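You operate a simulated robot arm through the tools that you are given. There is no shell and no other tool.

The job below is to be done with a simulated robot arm. You get a single attempt, and the scene is never put back.

JOB
Lift the basket out of the soak tub, rinse the two shafts in it clean and rack them.
Fine: basket into the sink, tub lid shut, tap off, shafts on the rack's open bed.

Only the result counts: the job must be done as asked and must still hold three seconds after the hand-in. Knocking over, shifting, dropping, spilling or breaking anything else fails it. Lids that push on must go on centred and level and be pressed home; caps that screw on are set level and turned clockwise until they are tight.

ROBOT AND FRAMES
A 7-joint arm with a two-finger parallel gripper, fixed in place. Base frame: the origin is on the floor under the middle of its stand, x ahead of it, y to its left, z up. Units: m, degrees, N and s.
It reaches about 1.479 m from its shoulder. Its first joint turns from -166.0 to 166.0 degrees. Payload 4.4 kg.
The TCP is the grasp point between the finger pads, 0.023 m short of the fingertips. In the tool frame z runs along the fingers and y along their closing line. The gripper opens to 0.094 m. The fingers are 0.038 m wide and 0.01 m thick; the gripper's body (0.054 by 0.096 m) begins 0.039 m behind the TCP.
Orientation is that of the tool frame in the base frame, as [roll, pitch, yaw] about the fixed x, y, z axes, in that order (R = Rz(yaw) Ry(pitch) Rx(roll)). With the fingers straight down and closing along the base's y, the tool's x points along the base's -x, its y along +y and its z along -z.

CONTROLS
- The arm moves only by the tool play_rows. Its argument "plan" is a list of rows, each a list of 7 numbers: the shift along the base's x, y, z in m, then the turn, a rotation vector about the base's x, y, z in degrees, then the closure, from 0 (fully open) to 1 (shut). In form: [[dx, dy, dz, ax, ay, az, claw], ...]. A call has 1 to 20 rows; each row is the pose to reach, as a shift and turn from the pose commanded when the call began. A row lasts 0.2 s, in which the tool goes at most 0.05 m and 8.6 degrees; a call with a longer step from one row to the next is refused whole, and so is a gripper value outside its range. Where a pose cannot be reached the arm comes as near as it can. A force on the tool above 50 N (or 10 N above the force at the start of the call, whichever is more), or a blocked arm, ends the call early, and 0.2 s more pass. Each finger travels about 0.072 m/s and halts on what it meets, pressing with about 39 N; the grip force reading is that of the motor and also rises with nothing between the fingers. The clock runs only during rows and for 0.2 s after the last one: add rows that repeat a pose to give the fingers time. It gives the time, the measured TCP pose, the force on the tool (base axes), the opening and the grip force at its end, in the units of the frame above (readings bear some noise), with the torque about the TCP (base axes, N m) and any sound that the robot's microphone picked up.
- Cameras (640 x 400 px; columns grow to the right, rows downward): "scene" is fixed at [0.4007, -0.6494, 1.6842]; the picture's right is [0.73, -0.68, 0.00], its down [-0.44, -0.47, -0.76] and it looks along [0.52, 0.56, -0.65] (base axes); focal length 260 px, centre (320, 200). "wrist" rides on the gripper at [0.086, 0.016, -0.074] in the tool frame; the picture's right is [-0.18, 0.98, 0.00], its down [-0.58, -0.11, -0.81] and it looks along [-0.79, -0.15, 0.59] (tool axes); focal length 243 px, centre (320, 200). There is no depth. A picture from a camera that has moved, and an enlarged one, comes with that camera's place and axes in the base frame and with its lens.
- snapshot(camera): a new picture of that camera. The clock stands still meanwhile.
- zoom(camera, box): a new picture of the part [left, top, right, bottom] of that camera's present view, enlarged. The clock stands still meanwhile.
- close_job(): hands the job in; it is judged then, once.

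Nothing tells you positions but the pictures and the camera data. Unless the task says otherwise, let go and move clear before handing in.

The tools are called after "Emit:" as name(argument=value, ...) on one line, values as JSON. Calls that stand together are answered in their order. play_rows: Moves the arm, as the interface text tells. Its arguments: {"type":"object","properties":{"plan":{"type":"array"}},"required":["plan"]} The other tools are called the same way: snapshot (camera) takes a picture; zoom (camera, box) takes an enlarged picture of a part of a camera's view; close_job () hands the job in.

At the start:

```text
time_s: 0.0
tool_pos: [0.6272, -0.2313, 1.4915]
ee_rot: [180.0, 0.0, -179.9]
force: [-0.5, 0.6, 0.0]
moment: [-0.03, -0.01, 0.0]
grip_width: 0.0941
finger_force: 0.1
```

scene: 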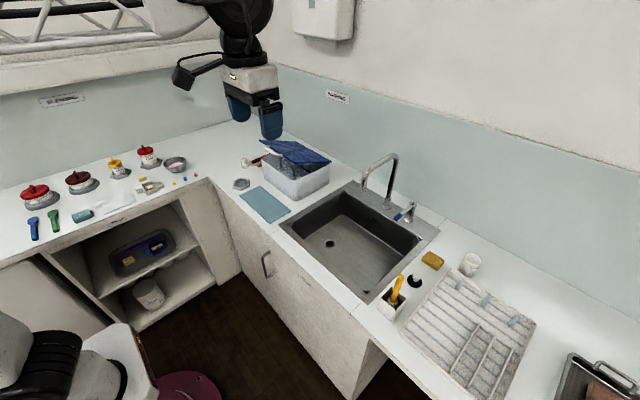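
wrist: 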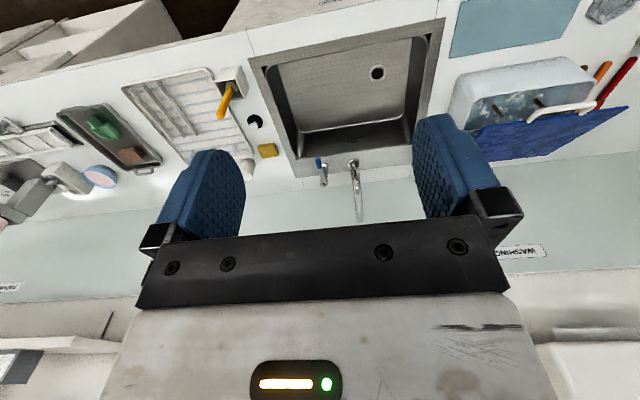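

I see a sink with a tap, a tub with a blue lid (seemingly open) to the left of the sink, and a rack to the right. I'll take enlarged pictures before moving.

Emit:
zoom(camera="scene", box=[220, 120, 360, 220])

Emit:
zoom(camera="scene", box=[280, 140, 460, 300])

Emit:
zoom(camera="scene", box=[360, 230, 640, 400])

Emit:
zoom(camera="wrist", box=[420, 0, 640, 160])

Emit:
zoom(camera="wrist", box=[0, 20, 280, 220])

Emit:
zoom(camera="scene", box=[0, 120, 230, 270])

```text
4.00 times, centred on (290, 170) of scene
camera zoom: at [0.4007, -0.6494, 1.6842], right [0.73, -0.68, 0.0], down [-0.44, -0.47, -0.76], along [0.52, 0.56, -0.65], focal length 1039 px, centre (440, 320)
```

zoom: 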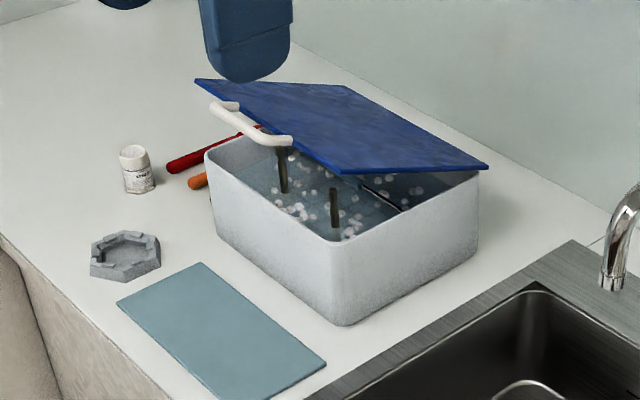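

```text
2.50 times, centred on (370, 220) of scene
camera zoom: at [0.4007, -0.6494, 1.6842], right [0.73, -0.68, 0.0], down [-0.44, -0.47, -0.76], along [0.52, 0.56, -0.65], focal length 650 px, centre (195, 150)
```

zoom: 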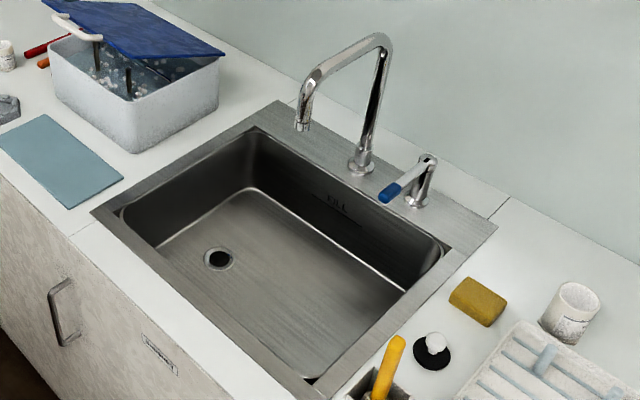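

```text
2.29 times, centred on (500, 315) of scene
camera zoom: at [0.4007, -0.6494, 1.6842], right [0.73, -0.68, 0.0], down [-0.44, -0.47, -0.76], along [0.52, 0.56, -0.65], focal length 594 px, centre (-91, -63)
```

zoom: 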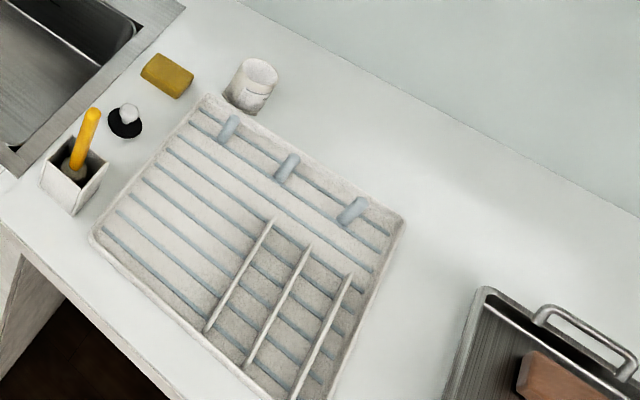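

```text
2.50 times, centred on (530, 80) of wrist
camera zoom: at [0.5411, -0.2139, 1.5659], right [0.18, 0.98, 0.0], down [0.58, -0.11, 0.81], along [0.79, -0.15, -0.59], focal length 606 px, centre (-205, 500)
```

zoom: 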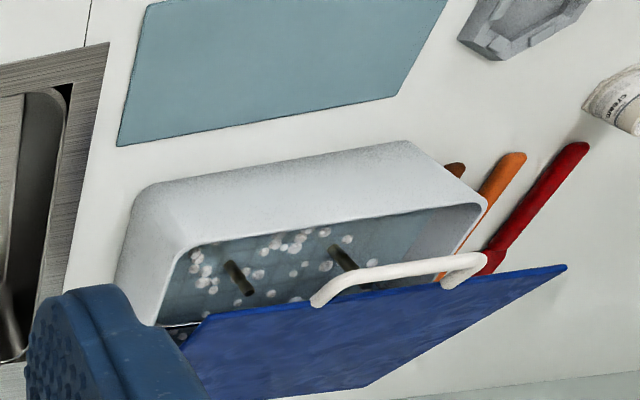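

```text
2.00 times, centred on (140, 120) of wrist
camera zoom: at [0.5411, -0.2139, 1.5659], right [0.18, 0.98, 0.0], down [0.58, -0.11, 0.81], along [0.79, -0.15, -0.59], focal length 485 px, centre (680, 360)
```

zoom: 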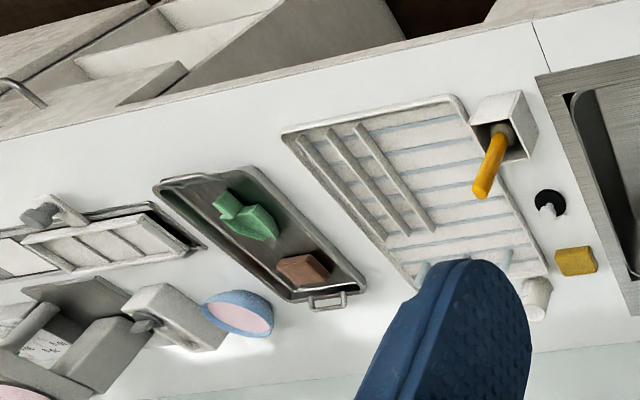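

```text
2.67 times, centred on (115, 195) of scene
camera zoom: at [0.4007, -0.6494, 1.6842], right [0.73, -0.68, 0.0], down [-0.44, -0.47, -0.76], along [0.52, 0.56, -0.65], focal length 693 px, centre (867, 213)
```

zoom: 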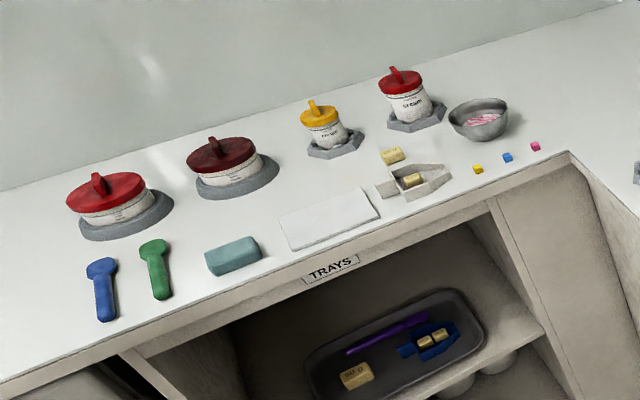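

The counter appears to be at about z = 0.90. The sink spans x 0.80–1.26, y -0.44–0.02, and the tub x 0.94–1.14, y 0.09–0.35. Its lid is half open and seems hinged on the wall side. Next I move the wrist camera to look into the tub.

Emit:
play_rows(plan=[[0.01, 0.04, -0.02, 0, 0, 0, 0], [0.02, 0.08, -0.04, 0, 0, 0, 0], [0.03, 0.12, -0.06, 0, 0, 0, 0], [0.04, 0.16, -0.08, 0, 0, 0, 0], [0.05, 0.2, -0.1, 0, 0, 0, 0], [0.06, 0.24, -0.12, 0, 0, 0, 0], [0.07, 0.28, -0.14, 0, 0, 0, 0], [0.08, 0.32, -0.16, 0, 0, 0, 0], [0.09, 0.36, -0.18, 0, 0, 0, 0], [0.1, 0.4, -0.2, 0, 0, 0, 0], [0.11, 0.44, -0.22, 0, 0, 0, 0], [0.12, 0.48, -0.24, 0, 0, 0, 0]])

Emit:
snapshot(camera="wrist")

Emit:
snapshot(camera="scene")

```text
time_s: 2.6
tool_pos: [0.7477, 0.2506, 1.2519]
ee_rot: [180.0, 0.0, 180.0]
force: [-0.2, -0.4, 0.6]
moment: [-0.01, -0.04, -0.02]
grip_width: 0.094
finger_force: 0.1
```

```text
taken
camera wrist: at [0.662, 0.2671, 1.3271], right [0.18, 0.98, 0.0], down [0.58, -0.11, 0.81], along [0.79, -0.15, -0.59], focal length 243 px, centre (320, 200)
```

wrist: 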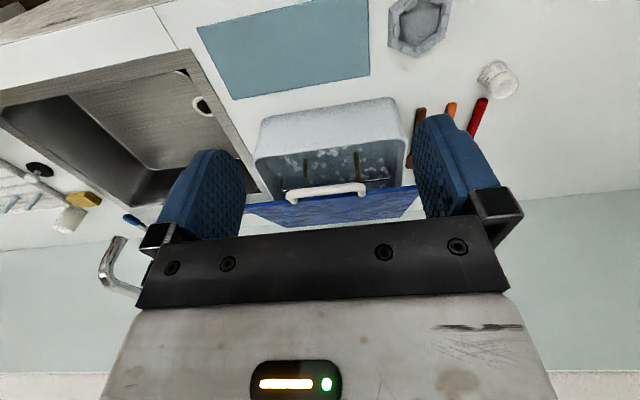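

```text
taken
```

scene: 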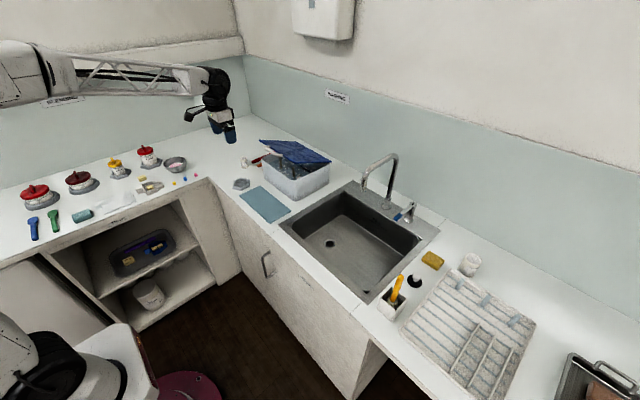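

Emit:
zoom(camera="wrist", box=[240, 90, 420, 230])

Emit:
zoom(camera="scene", box=[255, 130, 345, 205])

Emit:
zoom(camera="wrist", box=[0, 140, 180, 300])

Emit:
zoom(camera="wrist", box=[370, 0, 550, 150])

```text
2.86 times, centred on (330, 160) of wrist
camera zoom: at [0.662, 0.2671, 1.3271], right [0.18, 0.98, 0.0], down [0.58, -0.11, 0.81], along [0.79, -0.15, -0.59], focal length 693 px, centre (291, 314)
```

zoom: 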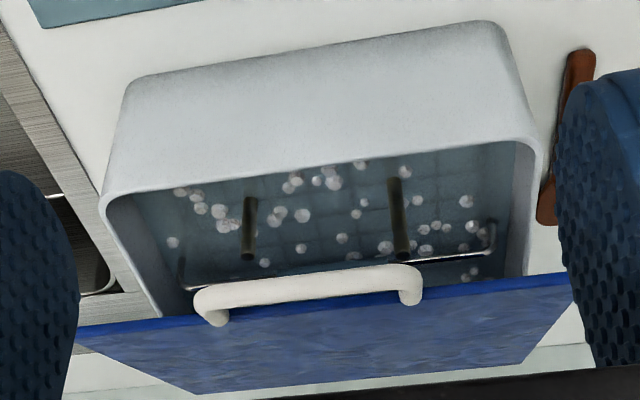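

```text
5.33 times, centred on (300, 168) of scene
camera zoom: at [0.4007, -0.6494, 1.6842], right [0.73, -0.68, 0.0], down [-0.44, -0.47, -0.76], along [0.52, 0.56, -0.65], focal length 1386 px, centre (427, 373)
```

zoom: 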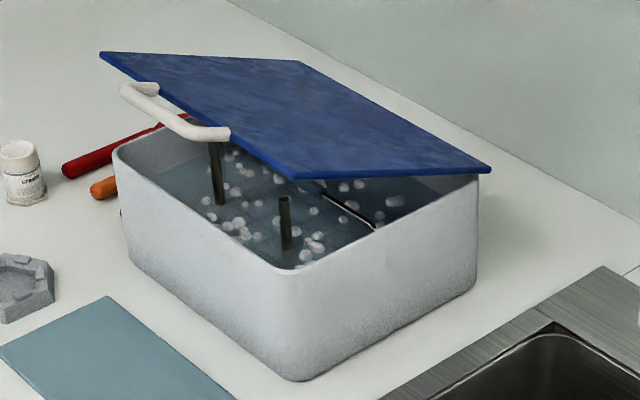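

```text
2.50 times, centred on (90, 220) of wrist
camera zoom: at [0.662, 0.2671, 1.3271], right [0.18, 0.98, 0.0], down [0.58, -0.11, 0.81], along [0.79, -0.15, -0.59], focal length 606 px, centre (895, 150)
```

zoom: 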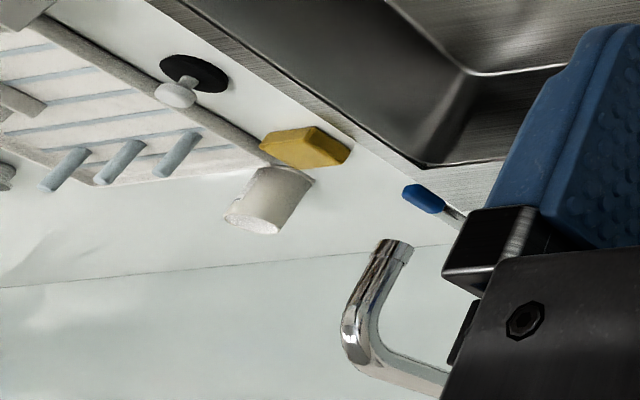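

```text
2.67 times, centred on (460, 75) of wrist
camera zoom: at [0.662, 0.2671, 1.3271], right [0.18, 0.98, 0.0], down [0.58, -0.11, 0.81], along [0.79, -0.15, -0.59], focal length 647 px, centre (-53, 533)
```

zoom: 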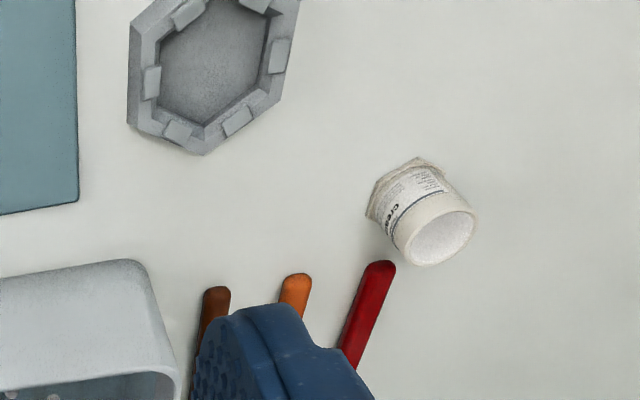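

The two dark stubs are the ends of shafts standing in the basket, under a half-open lid. The lid has a U-shaped handle on its front edge, with the bar near (0.916, 0.175–0.28, 1.118), and the hinge is near x = 1.157, z = 1.02. I'll turn the gripper so it can cage the bar from the front and swing the lid open.

Emit:
play_rows(plan=[[0.0, 0.0, 0.0, 0, 0, -8.2, 0], [0.0, 0.0, 0.0, 0, 0, -16.4, 0], [0.0, 0.0, 0.0, 0, 0, -24.6, 0], [0.0, 0.0, 0.0, 0, 0, -32.8, 0], [0.0, 0.0, 0.0, 0, 0, -41.0, 0], [0.0, 0.0, 0.0, 0, 0, -49.2, 0], [0.0, 0.0, 0.0, 0, 0, -57.4, 0], [0.0, 0.0, 0.0, 0, 0, -65.6, 0], [0.0, 0.0, 0.0, 0, 0, -73.8, 0], [0.0, 0.0, 0.0, 0, 0, -82.0, 0], [0.0, 0.0, 0.0, 0, 0, -90.0, 0], [0.0, 0.0, 0.0, 0, 0, -90.0, 0]])

Emit:
snapshot(camera="wrist")

Emit:
snapshot(camera="scene")

```text
time_s: 5.2
tool_pos: [0.7476, 0.2491, 1.2513]
ee_rot: [179.8, -0.1, 90.0]
force: [0.3, -0.1, -0.3]
moment: [-0.02, -0.02, 0.01]
grip_width: 0.0941
finger_force: 0.0
```

```text
taken
camera wrist: at [0.7643, 0.3361, 1.326], right [0.98, -0.19, 0.0], down [-0.11, -0.58, 0.81], along [-0.15, -0.79, -0.59], focal length 243 px, centre (320, 200)
```

wrist: 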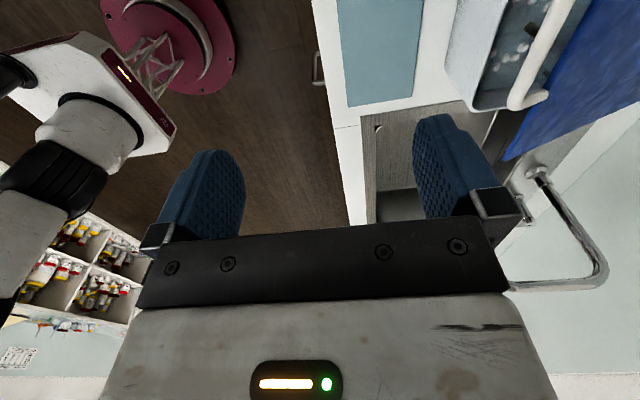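

```text
taken
```

scene: 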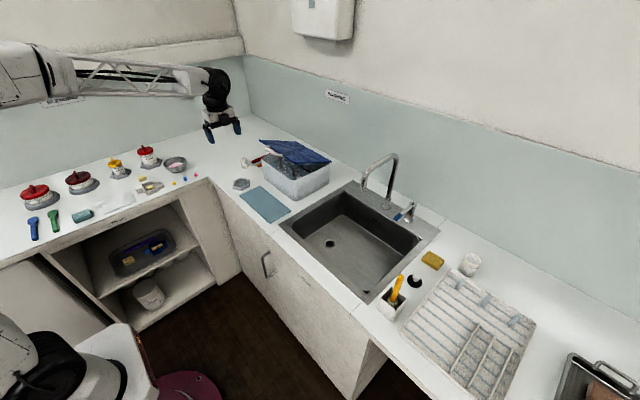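

The turn worked. Now I tilt the tool forward 50 degrees and move to a pre-grasp pose in front of the lid's handle.

Emit:
play_rows(plan=[[0.01, -0.003, -0.008, 0, -7.2, 0, 0], [0.02, -0.006, -0.016, 0, -14.4, 0, 0.1], [0.03, -0.01, -0.024, 0, -21.6, 0, 0.2], [0.04, -0.013, -0.032, 0, -28.8, 0, 0.3], [0.05, -0.016, -0.04, 0, -36, 0, 0.4], [0.06, -0.019, -0.05, 0, -43, 0, 0.45], [0.078, -0.022, -0.0615, 0, -50, 0, 0.45], [0.078, -0.022, -0.0615, 0, -50, 0, 0.45]])

Emit:
snapshot(camera="wrist")

Emit:
zoom(camera="scene", box=[180, 60, 380, 210])

```text
time_s: 7.0
tool_pos: [0.8251, 0.2278, 1.1898]
ee_rot: [129.9, 0.0, 90.0]
force: [0.5, 0.0, 0.3]
moment: [0.0, -0.02, 0.05]
grip_width: 0.0517
finger_force: 0.0
```

```text
taken
camera wrist: at [0.7787, 0.3151, 1.25], right [0.63, -0.18, 0.75], down [-0.69, -0.58, 0.43], along [0.36, -0.79, -0.49], focal length 243 px, centre (320, 200)
```

wrist: 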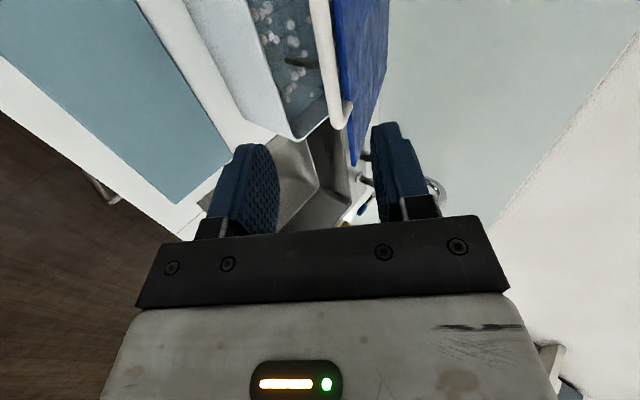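

```text
2.67 times, centred on (280, 135) of scene
camera zoom: at [0.4007, -0.6494, 1.6842], right [0.73, -0.68, 0.0], down [-0.44, -0.47, -0.76], along [0.52, 0.56, -0.65], focal length 693 px, centre (427, 373)
```

zoom: 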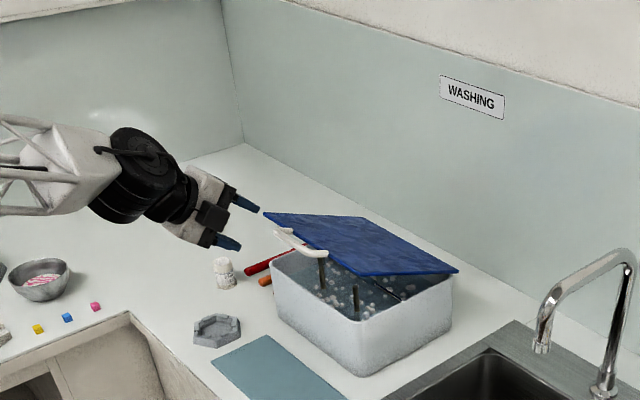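

The wrist view confirms the bar is at about (0.916, y, 1.12). I advance to cage the bar loosely between the fingers.

Emit:
play_rows(plan=[[0.021, 0, -0.016, 0, 0, 0, 0.45], [0.042, 0, -0.032, 0, 0, 0, 0.45], [0.063, 0, -0.048, 0, 0, 0, 0.45], [0.085, 0, -0.065, 0, 0, 0, 0.45], [0.085, 0, -0.065, 0, 0, 0, 0.66], [0.085, 0, -0.065, 0, 0, 0, 0.66]])

Emit:
snapshot(camera="wrist")

Emit:
zoom(camera="scene", box=[220, 80, 360, 210])

```text
time_s: 8.4
tool_pos: [0.909, 0.2277, 1.1255]
ee_rot: [130.0, 0.0, 90.1]
force: [0.5, 0.2, 0.5]
moment: [-0.06, 0.04, 0.01]
grip_width: 0.032
finger_force: 0.1
```

```text
taken
camera wrist: at [0.863, 0.3151, 1.1851], right [0.63, -0.18, 0.75], down [-0.69, -0.58, 0.43], along [0.36, -0.79, -0.49], focal length 243 px, centre (320, 200)
```

wrist: 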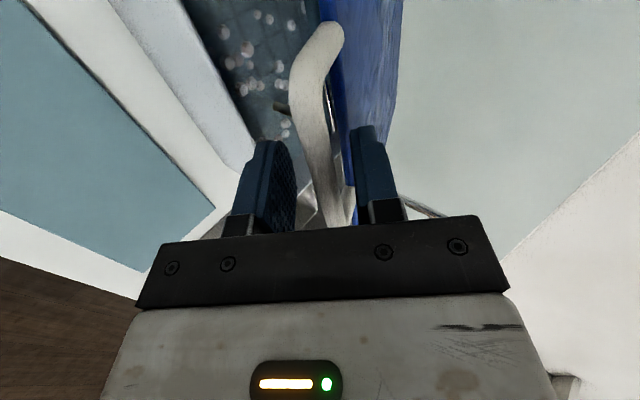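

```text
3.08 times, centred on (290, 145) of scene
camera zoom: at [0.4007, -0.6494, 1.6842], right [0.73, -0.68, 0.0], down [-0.44, -0.47, -0.76], along [0.52, 0.56, -0.65], focal length 799 px, centre (412, 369)
```

zoom: 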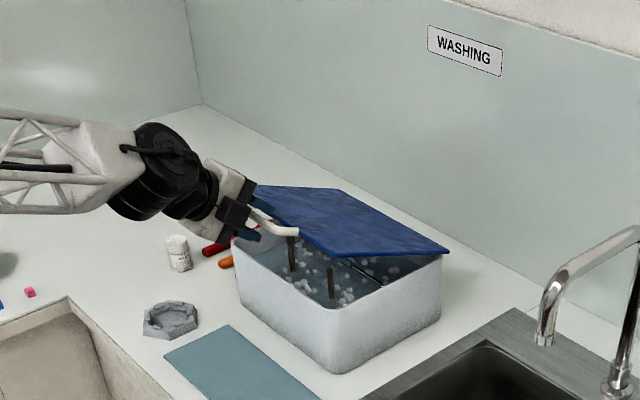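

The bar is caged. I start lifting the lid along its arc, going to about 50 degrees before I check.

Emit:
play_rows(plan=[[0.007, 0, 0.017, 0, 1.4, 0, 0.66], [0.016, 0, 0.033, 0, 2.9, 0, 0.66], [0.028, 0, 0.052, 0, 4.6, 0, 0.66], [0.042, 0, 0.07, 0, 6.4, 0, 0.66], [0.057, 0, 0.087, 0, 8.2, 0, 0.66], [0.074, 0, 0.102, 0, 10, 0, 0.66]])

Emit:
snapshot(camera="wrist")

Emit:
zoom(camera="scene", box=[220, 80, 360, 210])

```text
time_s: 9.8
tool_pos: [0.983, 0.2269, 1.2271]
ee_rot: [140.0, -0.1, 90.0]
force: [-0.5, 0.2, -1.1]
moment: [0.03, -0.02, 0.02]
grip_width: 0.0324
finger_force: 0.6
```

```text
taken
camera wrist: at [0.949, 0.3136, 1.2948], right [0.75, -0.18, 0.63], down [-0.6, -0.58, 0.55], along [0.27, -0.79, -0.55], focal length 243 px, centre (320, 200)
```

wrist: 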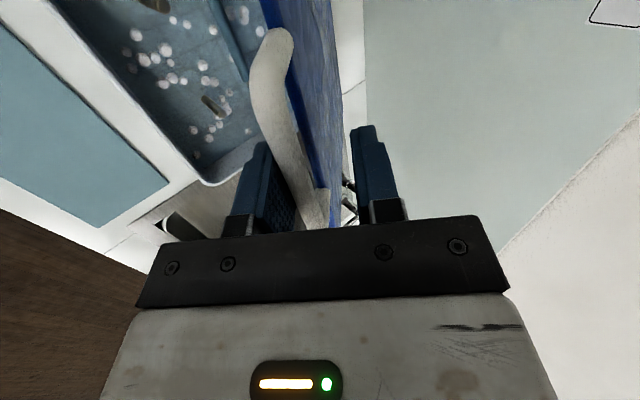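

```text
3.08 times, centred on (290, 145) of scene
camera zoom: at [0.4007, -0.6494, 1.6842], right [0.73, -0.68, 0.0], down [-0.44, -0.47, -0.76], along [0.52, 0.56, -0.65], focal length 799 px, centre (412, 369)
```

zoom: 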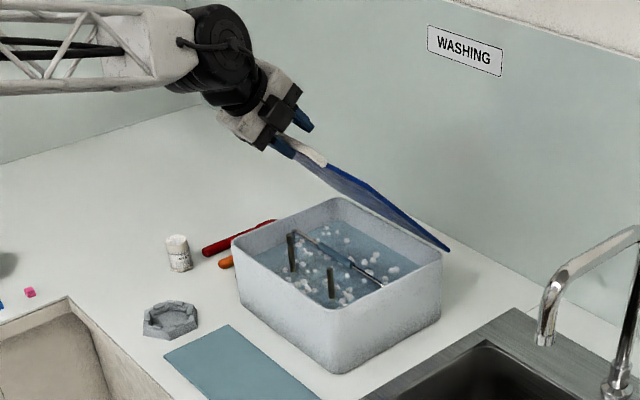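

The lid swings freely and the basket's handle is now visible. I carry on to about 85 degrees.

Emit:
play_rows(plan=[[0.018, 0, 0.014, 0, 2, 0, 0.66], [0.037, 0, 0.026, 0, 4, 0, 0.66], [0.057, 0, 0.037, 0, 6, 0, 0.66], [0.078, 0, 0.045, 0, 8, 0, 0.66], [0.1, 0, 0.052, 0, 10, 0, 0.66], [0.122, 0, 0.057, 0, 12, 0, 0.66], [0.144, 0, 0.06, 0, 13.5, 0, 0.66]])

Emit:
snapshot(camera="wrist")

Emit:
zoom(camera="scene", box=[220, 50, 400, 210])

```text
time_s: 11.4
tool_pos: [1.126, 0.2293, 1.2865]
ee_rot: [153.5, 0.1, 89.9]
force: [-1.7, -1.0, 6.0]
moment: [-0.1, 0.07, -0.01]
grip_width: 0.0314
finger_force: 0.1
```

```text
taken
camera wrist: at [1.1091, 0.3147, 1.3613], right [0.88, -0.18, 0.44], down [-0.46, -0.58, 0.67], along [0.13, -0.79, -0.6], focal length 243 px, centre (320, 200)
```

wrist: 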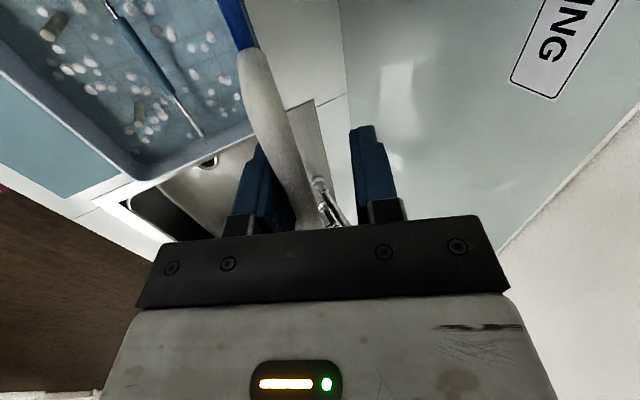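

```text
2.50 times, centred on (310, 130) of scene
camera zoom: at [0.4007, -0.6494, 1.6842], right [0.73, -0.68, 0.0], down [-0.44, -0.47, -0.76], along [0.52, 0.56, -0.65], focal length 650 px, centre (345, 375)
```

zoom: 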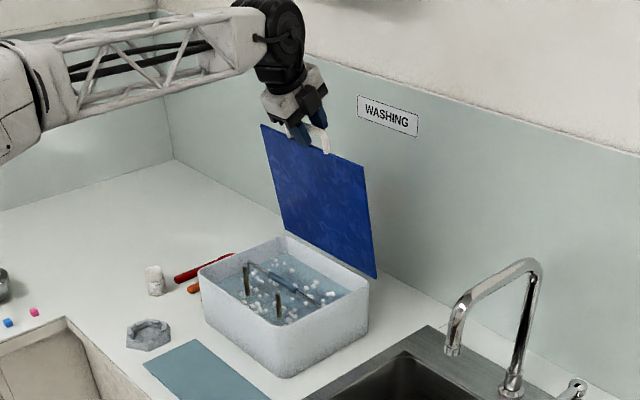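

The lid is near vertical. I push it a little past vertical so it stays open.

Emit:
play_rows(plan=[[0.015, 0, 0.008, 0, 1, 0, 0.66], [0.03, 0, 0.009, 0, 2, 0, 0.66], [0.045, 0, 0.009, 0, 3, 0, 0.66], [0.06, 0, 0.007, 0, 4, 0, 0.66], [0.075, 0, 0.004, 0, 5, 0, 0.66]])

Emit:
snapshot(camera="wrist")

Emit:
zoom(camera="scene", box=[220, 50, 400, 210])

```text
time_s: 12.2
tool_pos: [1.1689, 0.2299, 1.2973]
ee_rot: [156.8, -0.1, 90.0]
force: [-49.3, -4.8, -22.5]
moment: [-0.44, -0.21, 0.09]
grip_width: 0.0649
finger_force: 36.9
stopped in row 4: the force on the tool passed its limit at 164 N (the readings are from after the stop); the commanded pose is now the measured one
```

```text
taken
camera wrist: at [1.1556, 0.3158, 1.3727], right [0.9, -0.18, 0.39], down [-0.42, -0.58, 0.7], along [0.1, -0.79, -0.6], focal length 243 px, centre (320, 200)
```

wrist: 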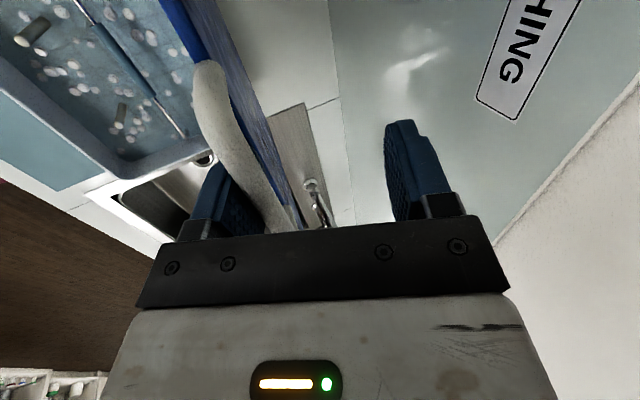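

```text
2.50 times, centred on (310, 130) of scene
camera zoom: at [0.4007, -0.6494, 1.6842], right [0.73, -0.68, 0.0], down [-0.44, -0.47, -0.76], along [0.52, 0.56, -0.65], focal length 650 px, centre (345, 375)
```

zoom: 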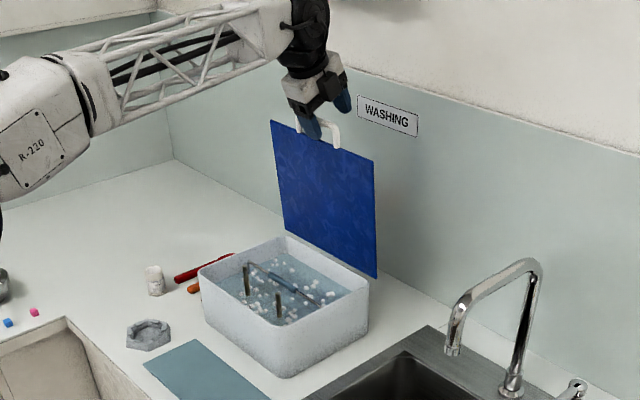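

The lid has hit its stop just past vertical, and the tub did not move. I open the fingers and withdraw upward and back along the tool axis.

Emit:
play_rows(plan=[[-0.003, 0, 0.0, 0, 0, 0, 0.3], [-0.006, 0, 0.0, 0, 0, 0, 0], [-0.006, 0, 0.0, 0, 0, 0, 0], [-0.01, 0, 0.02, 0, 0, 0, 0], [-0.02, 0, 0.045, 0, 0, 0, 0], [-0.03, 0, 0.07, 0, 0, 0, 0], [-0.06, 0, 0.085, 0, 0, 0, 0], [-0.1, 0, 0.095, 0, 0, 0, 0]])

Emit:
snapshot(camera="wrist")

Emit:
zoom(camera="scene", box=[220, 50, 400, 210])

```text
time_s: 14.1
tool_pos: [1.0702, 0.2282, 1.392]
ee_rot: [156.8, 0.2, 90.1]
force: [0.7, -0.1, -1.4]
moment: [-0.04, -0.02, -0.03]
grip_width: 0.094
finger_force: 0.1
```

```text
taken
camera wrist: at [1.0572, 0.3157, 1.466], right [0.9, -0.18, 0.39], down [-0.42, -0.58, 0.7], along [0.1, -0.79, -0.6], focal length 243 px, centre (320, 200)
```

wrist: 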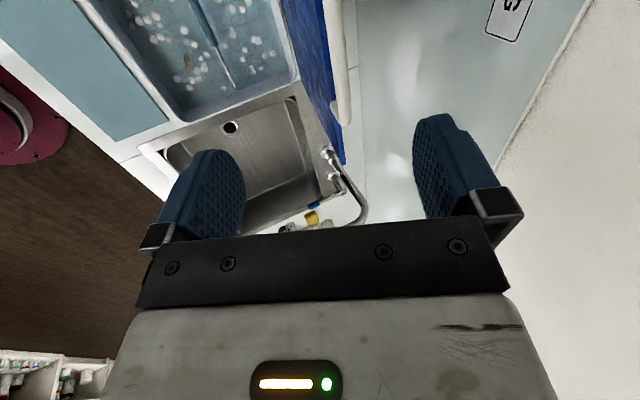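

```text
2.50 times, centred on (310, 130) of scene
camera zoom: at [0.4007, -0.6494, 1.6842], right [0.73, -0.68, 0.0], down [-0.44, -0.47, -0.76], along [0.52, 0.56, -0.65], focal length 650 px, centre (345, 375)
```

zoom: 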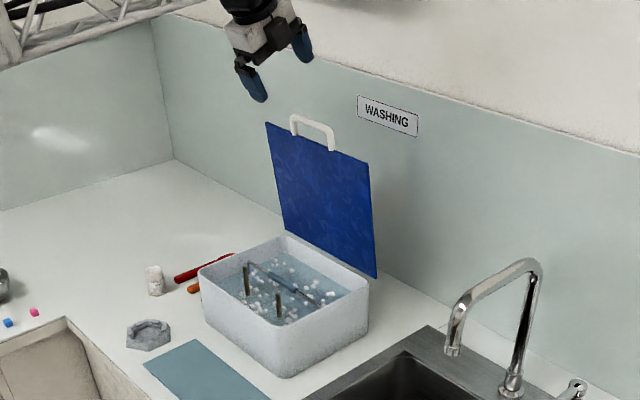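

The lid stays up by itself. I take close views into the tub from both cameras to find the basket's handle and the shafts.

Emit:
zoom(camera="scene", box=[270, 135, 330, 185])

Emit:
play_rows(plan=[[-0.01, 0.04, -0.0, 0, 4, 0, 0], [-0.02, 0.08, -0.0, 0, 8, 0, 0], [-0.02, 0.12, -0.02, 0, 12, 0, 0], [-0.02, 0.16, -0.04, 0, 16, 0, 0], [-0.02, 0.2, -0.06, 0, 20, 0, 0], [-0.02, 0.24, -0.08, 0, 23.2, 0, 0], [-0.02, 0.28, -0.1, 0, 23.2, 0, 0]])

Emit:
snapshot(camera="wrist")

Emit:
zoom(camera="wrist", box=[230, 0, 430, 160])

```text
8.00 times, centred on (300, 160) of scene
camera zoom: at [0.4007, -0.6494, 1.6842], right [0.73, -0.68, 0.0], down [-0.44, -0.47, -0.76], along [0.52, 0.56, -0.65], focal length 2078 px, centre (480, 520)
```

zoom: 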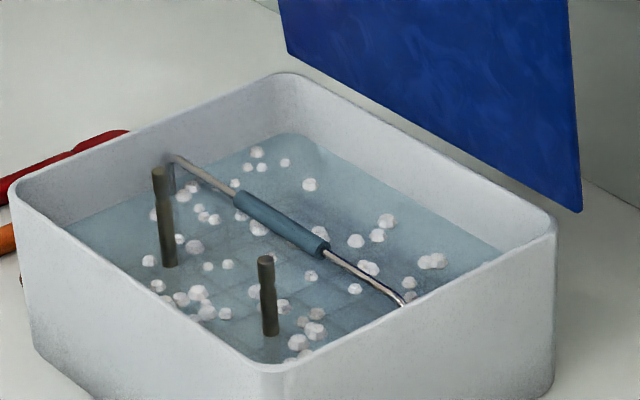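

```text
time_s: 15.7
tool_pos: [1.0496, 0.5078, 1.2928]
ee_rot: [179.8, 0.0, 90.0]
force: [0.7, -0.3, 0.0]
moment: [0.03, -0.03, 0.02]
grip_width: 0.0939
finger_force: 0.1
```

```text
taken
camera wrist: at [1.0668, 0.5951, 1.368], right [0.98, -0.18, 0.0], down [-0.11, -0.58, 0.81], along [-0.15, -0.79, -0.59], focal length 243 px, centre (320, 200)
```

wrist: 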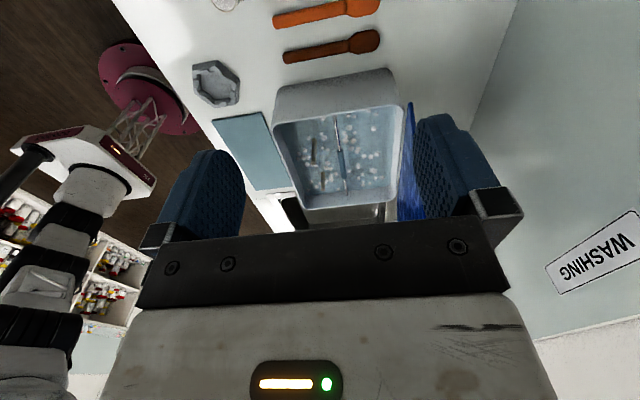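

```text
2.50 times, centred on (330, 80) of wrist
camera zoom: at [1.0668, 0.5951, 1.368], right [0.98, -0.18, 0.0], down [-0.11, -0.58, 0.81], along [-0.15, -0.79, -0.59], focal length 606 px, centre (295, 500)
```

zoom: 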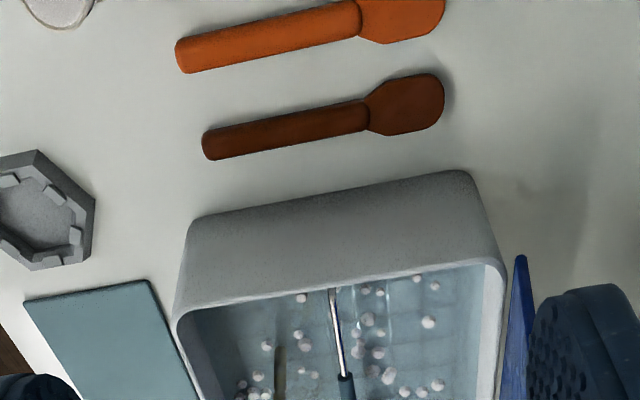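

Emit:
zoom(camera="wrist", box=[260, 60, 420, 220])

```text
2.50 times, centred on (340, 140) of wrist
camera zoom: at [1.0668, 0.5951, 1.368], right [0.98, -0.18, 0.0], down [-0.11, -0.58, 0.81], along [-0.15, -0.79, -0.59], focal length 606 px, centre (270, 350)
```

zoom: 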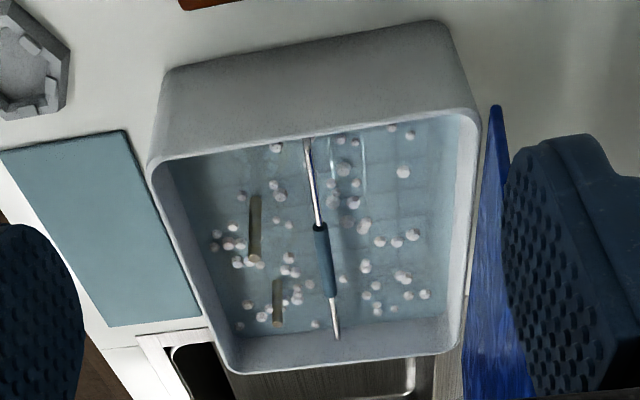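

The handle's blue grip lies along y at about (1.045, 0.183–0.257, 1.003), and the shafts stand at (0.992, 0.265) and (0.992, 0.165). Next I move above the grip.

Emit:
play_rows(plan=[[-0.001, -0.05, 0, 0, 0, 0, 0.1], [-0.002, -0.1, 0, 0, 0, 0, 0.2], [-0.003, -0.15, 0, 0, 0, 0, 0.3], [-0.004, -0.2, 0, 0, 0, 0, 0.4], [-0.005, -0.25, 0, 0, 0, 0, 0.4], [-0.006, -0.288, 0, 0, 0, 0, 0.4], [-0.006, -0.288, -0.045, 0, 0, 0, 0.4], [-0.006, -0.288, -0.09, 0, 0, 0, 0.4], [-0.006, -0.288, -0.13, 0, 0, 0, 0.4]])

Emit:
snapshot(camera="wrist")

Emit:
zoom(camera="scene", box=[220, 50, 400, 210])

```text
time_s: 17.6
tool_pos: [1.0437, 0.2216, 1.1629]
ee_rot: [179.7, -0.1, 90.0]
force: [-0.3, -0.2, 0.9]
moment: [-0.02, -0.04, -0.01]
grip_width: 0.0562
finger_force: 0.1
```

```text
taken
camera wrist: at [1.0604, 0.3083, 1.2364], right [0.98, -0.18, 0.0], down [-0.11, -0.58, 0.81], along [-0.15, -0.79, -0.59], focal length 243 px, centre (320, 200)
```

wrist: 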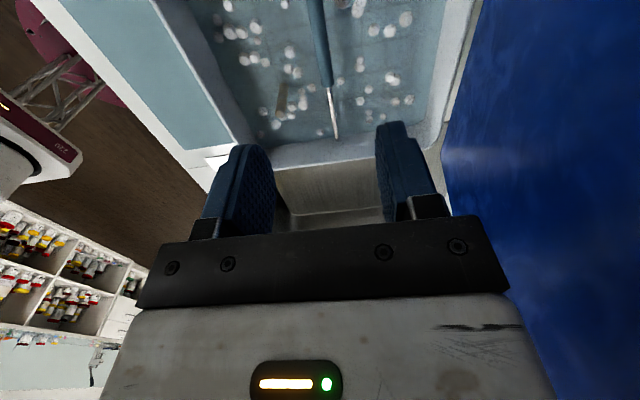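

```text
2.50 times, centred on (310, 130) of scene
camera zoom: at [0.4007, -0.6494, 1.6842], right [0.73, -0.68, 0.0], down [-0.44, -0.47, -0.76], along [0.52, 0.56, -0.65], focal length 650 px, centre (345, 375)
```

zoom: 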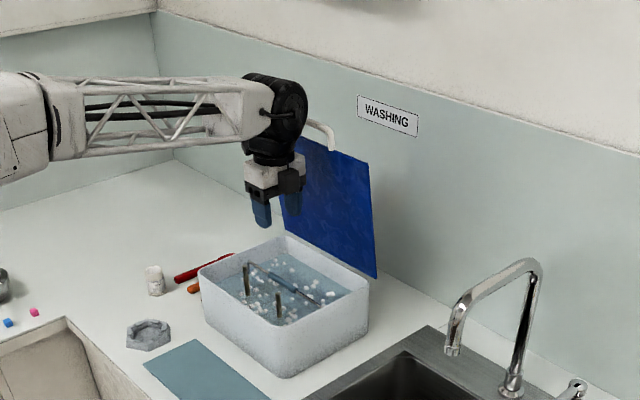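

The position is confirmed, with the grip at x ≈ 1.046. I descend onto it and close.

Emit:
play_rows(plan=[[0.001, 0, -0.04, 0, 0, 0, 0.4], [0.002, 0, -0.08, 0, 0, 0, 0.4], [0.002, 0, -0.115, 0, 0, 0, 0.4], [0.002, 0, -0.14, 0, 0, 0, 0.4], [0.002, 0, -0.158, 0, 0, 0, 0.4], [0.002, 0, -0.158, 0, 0, 0, 0.6], [0.002, 0, -0.158, 0, 0, 0, 0.8], [0.002, 0, -0.158, 0, 0, 0, 1.0], [0.002, 0, -0.158, 0, 0, 0, 1.0], [0.002, 0, -0.158, 0, 0, 0, 1.0]])

Emit:
snapshot(camera="wrist")

Emit:
zoom(camera="scene", box=[240, 80, 360, 200])

```text
time_s: 19.9
tool_pos: [1.0445, 0.2203, 1.0042]
ee_rot: [179.8, 0.1, 90.0]
force: [-0.5, -0.4, 0.3]
moment: [-0.04, 0.02, -0.07]
grip_width: 0.0105
finger_force: 38.6
```

```text
taken
camera wrist: at [1.0628, 0.3073, 1.0787], right [0.98, -0.18, 0.0], down [-0.11, -0.58, 0.81], along [-0.15, -0.79, -0.59], focal length 243 px, centre (320, 200)
```

wrist: 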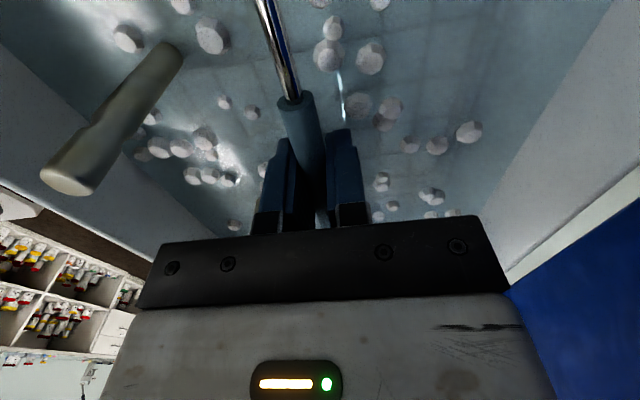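

```text
3.33 times, centred on (300, 140) of scene
camera zoom: at [0.4007, -0.6494, 1.6842], right [0.73, -0.68, 0.0], down [-0.44, -0.47, -0.76], along [0.52, 0.56, -0.65], focal length 866 px, centre (387, 400)
```

zoom: 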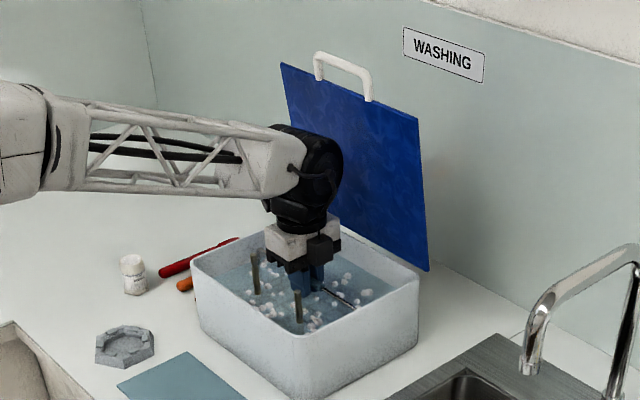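

The grip is held, at 10.5 mm. I lift the basket slowly straight up and let it drain over the tub.

Emit:
play_rows(plan=[[0, 0, 0.01, 0, 0, 0, 1], [0, 0, 0.025, 0, 0, 0, 1], [0, 0, 0.045, 0, 0, 0, 1], [0, 0, 0.065, 0, 0, 0, 1], [0, 0, 0.085, 0, 0, 0, 1], [0, 0, 0.105, 0, 0, 0, 1], [0, 0, 0.125, 0, 0, 0, 1], [0, 0, 0.145, 0, 0, 0, 1], [0, 0, 0.165, 0, 0, 0, 1], [0, 0, 0.18, 0, 0, 0, 1], [0, 0, 0.18, 0, 0, 0, 1], [0, 0, 0.18, 0, 0, 0, 1], [0, 0, 0.18, 0, 0, 0, 1], [0, 0, 0.18, 0, 0, 0, 1], [0, 0, 0.18, 0, 0, 0, 1]])

Emit:
snapshot(camera="wrist")

Emit:
zoom(camera="scene", box=[240, 60, 380, 200])

```text
time_s: 23.1
tool_pos: [1.046, 0.2222, 1.1847]
ee_rot: [179.8, 0.1, 90.0]
force: [-0.1, 0.6, 0.0]
moment: [0.01, -0.01, 0.03]
grip_width: 0.0
finger_force: 39.3
```

```text
taken
camera wrist: at [1.0639, 0.3082, 1.2585], right [0.98, -0.18, 0.0], down [-0.11, -0.58, 0.81], along [-0.15, -0.79, -0.59], focal length 243 px, centre (320, 200)
```

wrist: 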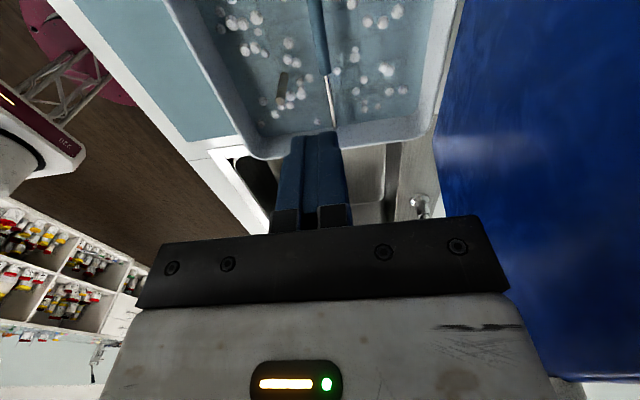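

```text
2.86 times, centred on (310, 130) of scene
camera zoom: at [0.4007, -0.6494, 1.6842], right [0.73, -0.68, 0.0], down [-0.44, -0.47, -0.76], along [0.52, 0.56, -0.65], focal length 742 px, centre (349, 400)
```

zoom: 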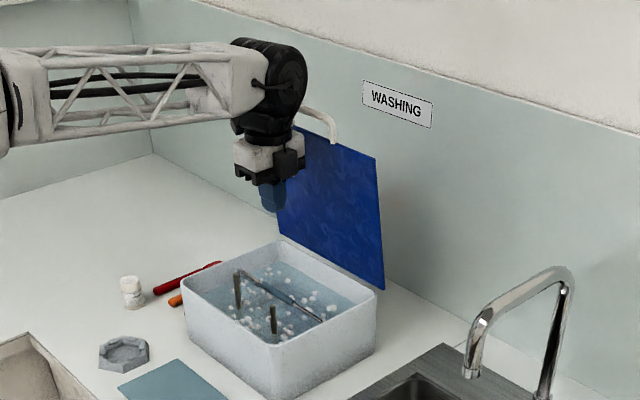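

The fingers slipped off the grip and the basket is still in the tub. I look closely to re-measure the handle's height and check nothing moved.

Emit:
zoom(camera="wrist", box=[200, 0, 440, 150])

Emit:
zoom(camera="scene", box=[270, 135, 330, 185])

```text
2.67 times, centred on (320, 75) of wrist
camera zoom: at [1.0639, 0.3082, 1.2585], right [0.98, -0.18, 0.0], down [-0.11, -0.58, 0.81], along [-0.15, -0.79, -0.59], focal length 647 px, centre (320, 533)
```

zoom: 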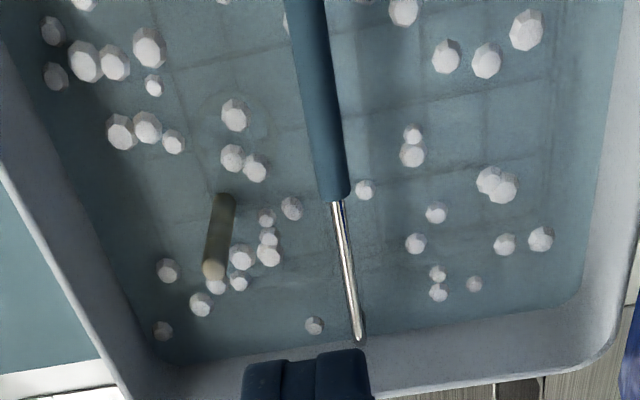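

```text
8.00 times, centred on (300, 160) of scene
camera zoom: at [0.4007, -0.6494, 1.6842], right [0.73, -0.68, 0.0], down [-0.44, -0.47, -0.76], along [0.52, 0.56, -0.65], focal length 2078 px, centre (480, 520)
```

zoom: 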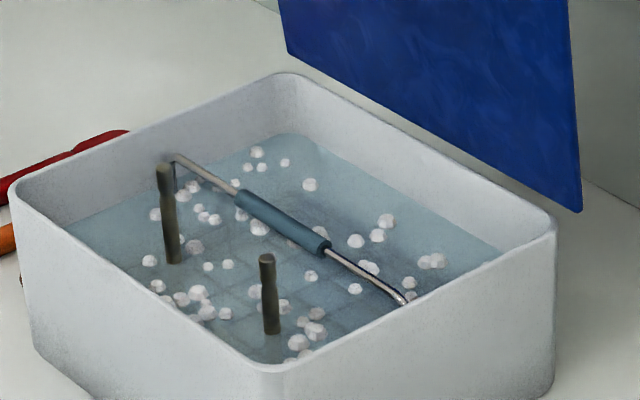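

The basket only shifted a few millimetres inside the tub. I regrip slightly deeper and lift in small steps, reading the load.

Emit:
play_rows(plan=[[0, -0.002, 0, 0, 0, 0, 0.4], [0, -0.002, 0, 0, 0, 0, 0.4], [0, -0.002, -0.045, 0, 0, 0, 0.4], [0, -0.002, -0.09, 0, 0, 0, 0.4], [0, -0.002, -0.13, 0, 0, 0, 0.4], [0, -0.002, -0.16, 0, 0, 0, 0.4], [0, -0.002, -0.187, 0, 0, 0, 0.4], [0, -0.002, -0.187, 0, 0, 0, 0.7], [0, -0.002, -0.187, 0, 0, 0, 1.0], [0, -0.002, -0.187, 0, 0, 0, 1.0], [0, -0.002, -0.187, 0, 0, 0, 1.0], [0, -0.002, -0.187, 0, 0, 0, 1.0], [0, -0.002, -0.187, 0, 0, 0, 1.0]])

Emit:
zoom(camera="wrist", box=[220, 60, 420, 240])

Emit:
play_rows(plan=[[0, 0, 0.004, 0, 0, 0, 1], [0, 0, 0.008, 0, 0, 0, 1], [0, 0, 0.008, 0, 0, 0, 1]])

Emit:
zoom(camera="wrist", box=[220, 60, 420, 240])

```text
time_s: 25.9
tool_pos: [1.0467, 0.2199, 0.9971]
ee_rot: [179.9, 0.0, 90.0]
force: [0.4, 0.1, -1.8]
moment: [0.08, -0.01, -0.03]
grip_width: 0.0108
finger_force: 38.8
```

```text
2.22 times, centred on (320, 150) of wrist
camera zoom: at [1.0633, 0.3055, 1.0713], right [0.98, -0.18, 0.0], down [-0.11, -0.58, 0.81], along [-0.15, -0.79, -0.59], focal length 539 px, centre (320, 311)
```

zoom: 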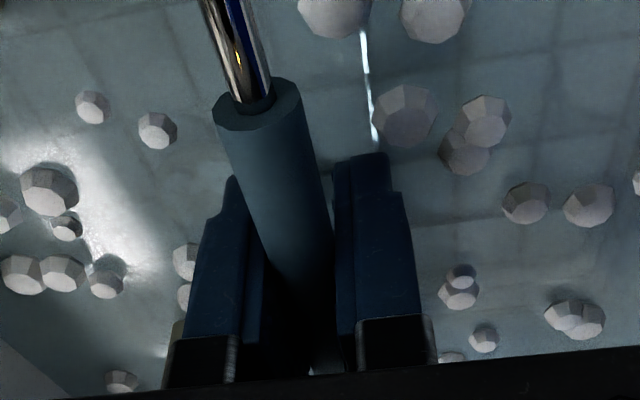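

```text
time_s: 26.6
tool_pos: [1.0474, 0.2172, 1.0052]
ee_rot: [179.9, 0.0, 90.0]
force: [-0.6, -0.3, -4.0]
moment: [-0.04, -0.07, 0.0]
grip_width: 0.0107
finger_force: 38.8
```

```text
2.22 times, centred on (320, 150) of wrist
camera zoom: at [1.0643, 0.3048, 1.0795], right [0.98, -0.18, 0.0], down [-0.11, -0.58, 0.81], along [-0.15, -0.79, -0.59], focal length 539 px, centre (320, 311)
```

zoom: 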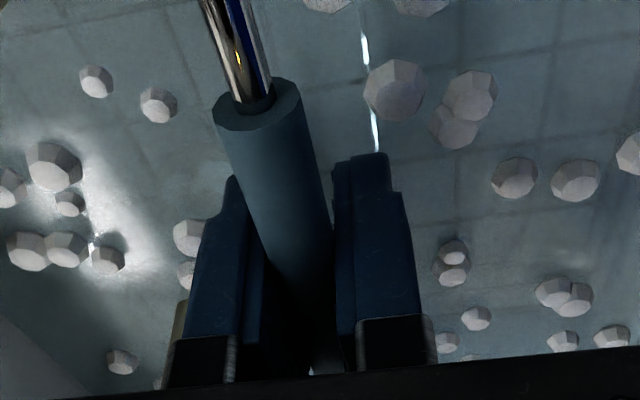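

The load is only about 4 N and the sleeve moves with the fingers. I continue lifting slowly.

Emit:
play_rows(plan=[[0, 0, 0.006, 0, 0, 0, 1], [0, 0, 0.013, 0, 0, 0, 1], [0, 0, 0.02, 0, 0, 0, 1], [0, 0, 0.027, 0, 0, 0, 1], [0, 0, 0.034, 0, 0, 0, 1], [0, 0, 0.041, 0, 0, 0, 1], [0, 0, 0.048, 0, 0, 0, 1]])

Emit:
zoom(camera="wrist", box=[220, 60, 420, 240])

Emit:
zoom(camera="scene", box=[260, 110, 350, 190])

```text
time_s: 28.2
tool_pos: [1.0482, 0.2183, 1.0528]
ee_rot: [180.0, 0.1, 90.0]
force: [0.0, -0.6, -4.4]
moment: [-0.04, -0.04, -0.01]
grip_width: 0.0106
finger_force: 39.1
```

```text
2.22 times, centred on (320, 150) of wrist
camera zoom: at [1.0643, 0.3051, 1.1279], right [0.98, -0.18, 0.0], down [-0.11, -0.58, 0.81], along [-0.15, -0.79, -0.59], focal length 539 px, centre (320, 311)
```

zoom: 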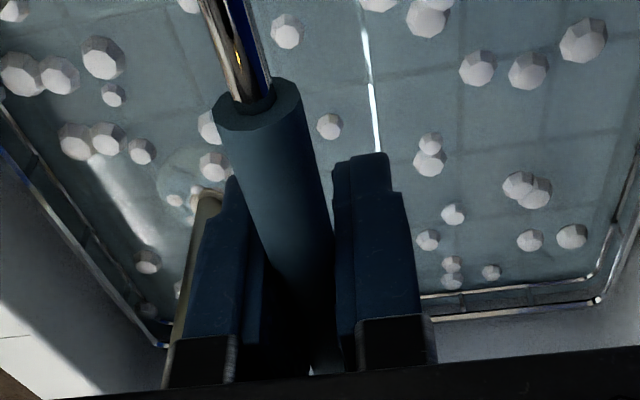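

```text
5.00 times, centred on (305, 150) of scene
camera zoom: at [0.4007, -0.6494, 1.6842], right [0.73, -0.68, 0.0], down [-0.44, -0.47, -0.76], along [0.52, 0.56, -0.65], focal length 1299 px, centre (395, 450)
```

zoom: 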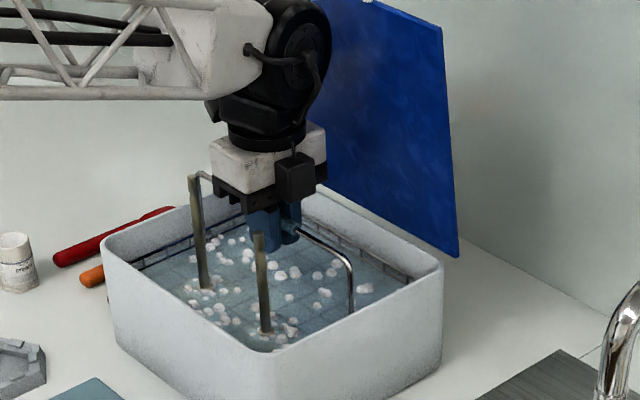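

The basket is rising with both shafts. I keep lifting slowly.

Emit:
play_rows(plan=[[0, 0, 0.008, 0, 0, 0, 1], [0, 0, 0.016, 0, 0, 0, 1], [0, 0, 0.024, 0, 0, 0, 1], [0, 0, 0.032, 0, 0, 0, 1], [0, 0, 0.04, 0, 0, 0, 1], [0, 0, 0.048, 0, 0, 0, 1], [0, 0, 0.056, 0, 0, 0, 1], [0, 0, 0.064, 0, 0, 0, 1]])

Emit:
zoom(camera="scene", box=[260, 110, 350, 190])

Emit:
snapshot(camera="wrist")

```text
time_s: 30.1
tool_pos: [1.047, 0.2184, 1.1194]
ee_rot: [179.8, 0.0, 90.0]
force: [-0.8, 0.4, -4.2]
moment: [0.03, -0.06, 0.01]
grip_width: 0.0106
finger_force: 39.2
```

```text
5.00 times, centred on (305, 150) of scene
camera zoom: at [0.4007, -0.6494, 1.6842], right [0.73, -0.68, 0.0], down [-0.44, -0.47, -0.76], along [0.52, 0.56, -0.65], focal length 1299 px, centre (395, 450)
```

zoom: 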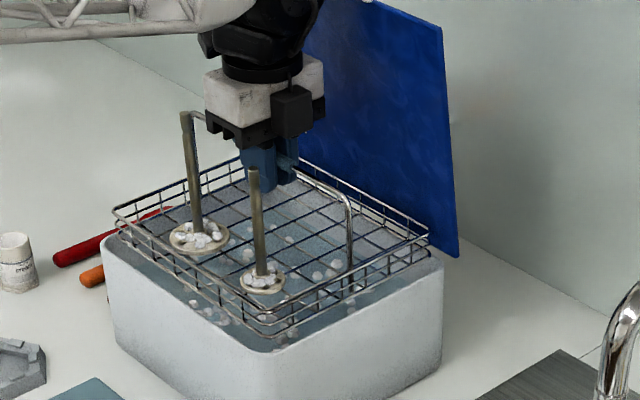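

```text
taken
camera wrist: at [1.0639, 0.3044, 1.1921], right [0.98, -0.18, 0.0], down [-0.11, -0.58, 0.81], along [-0.15, -0.79, -0.59], focal length 243 px, centre (320, 200)
```

wrist: 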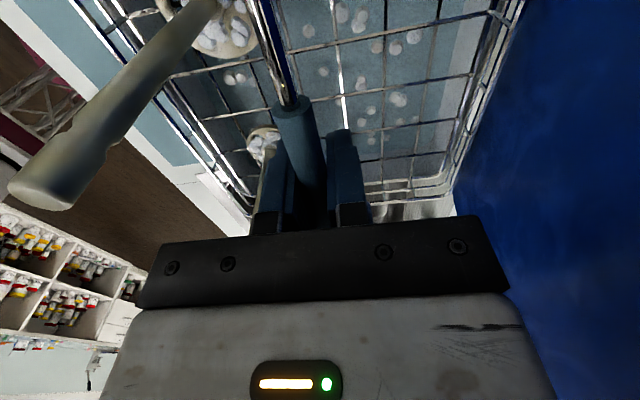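

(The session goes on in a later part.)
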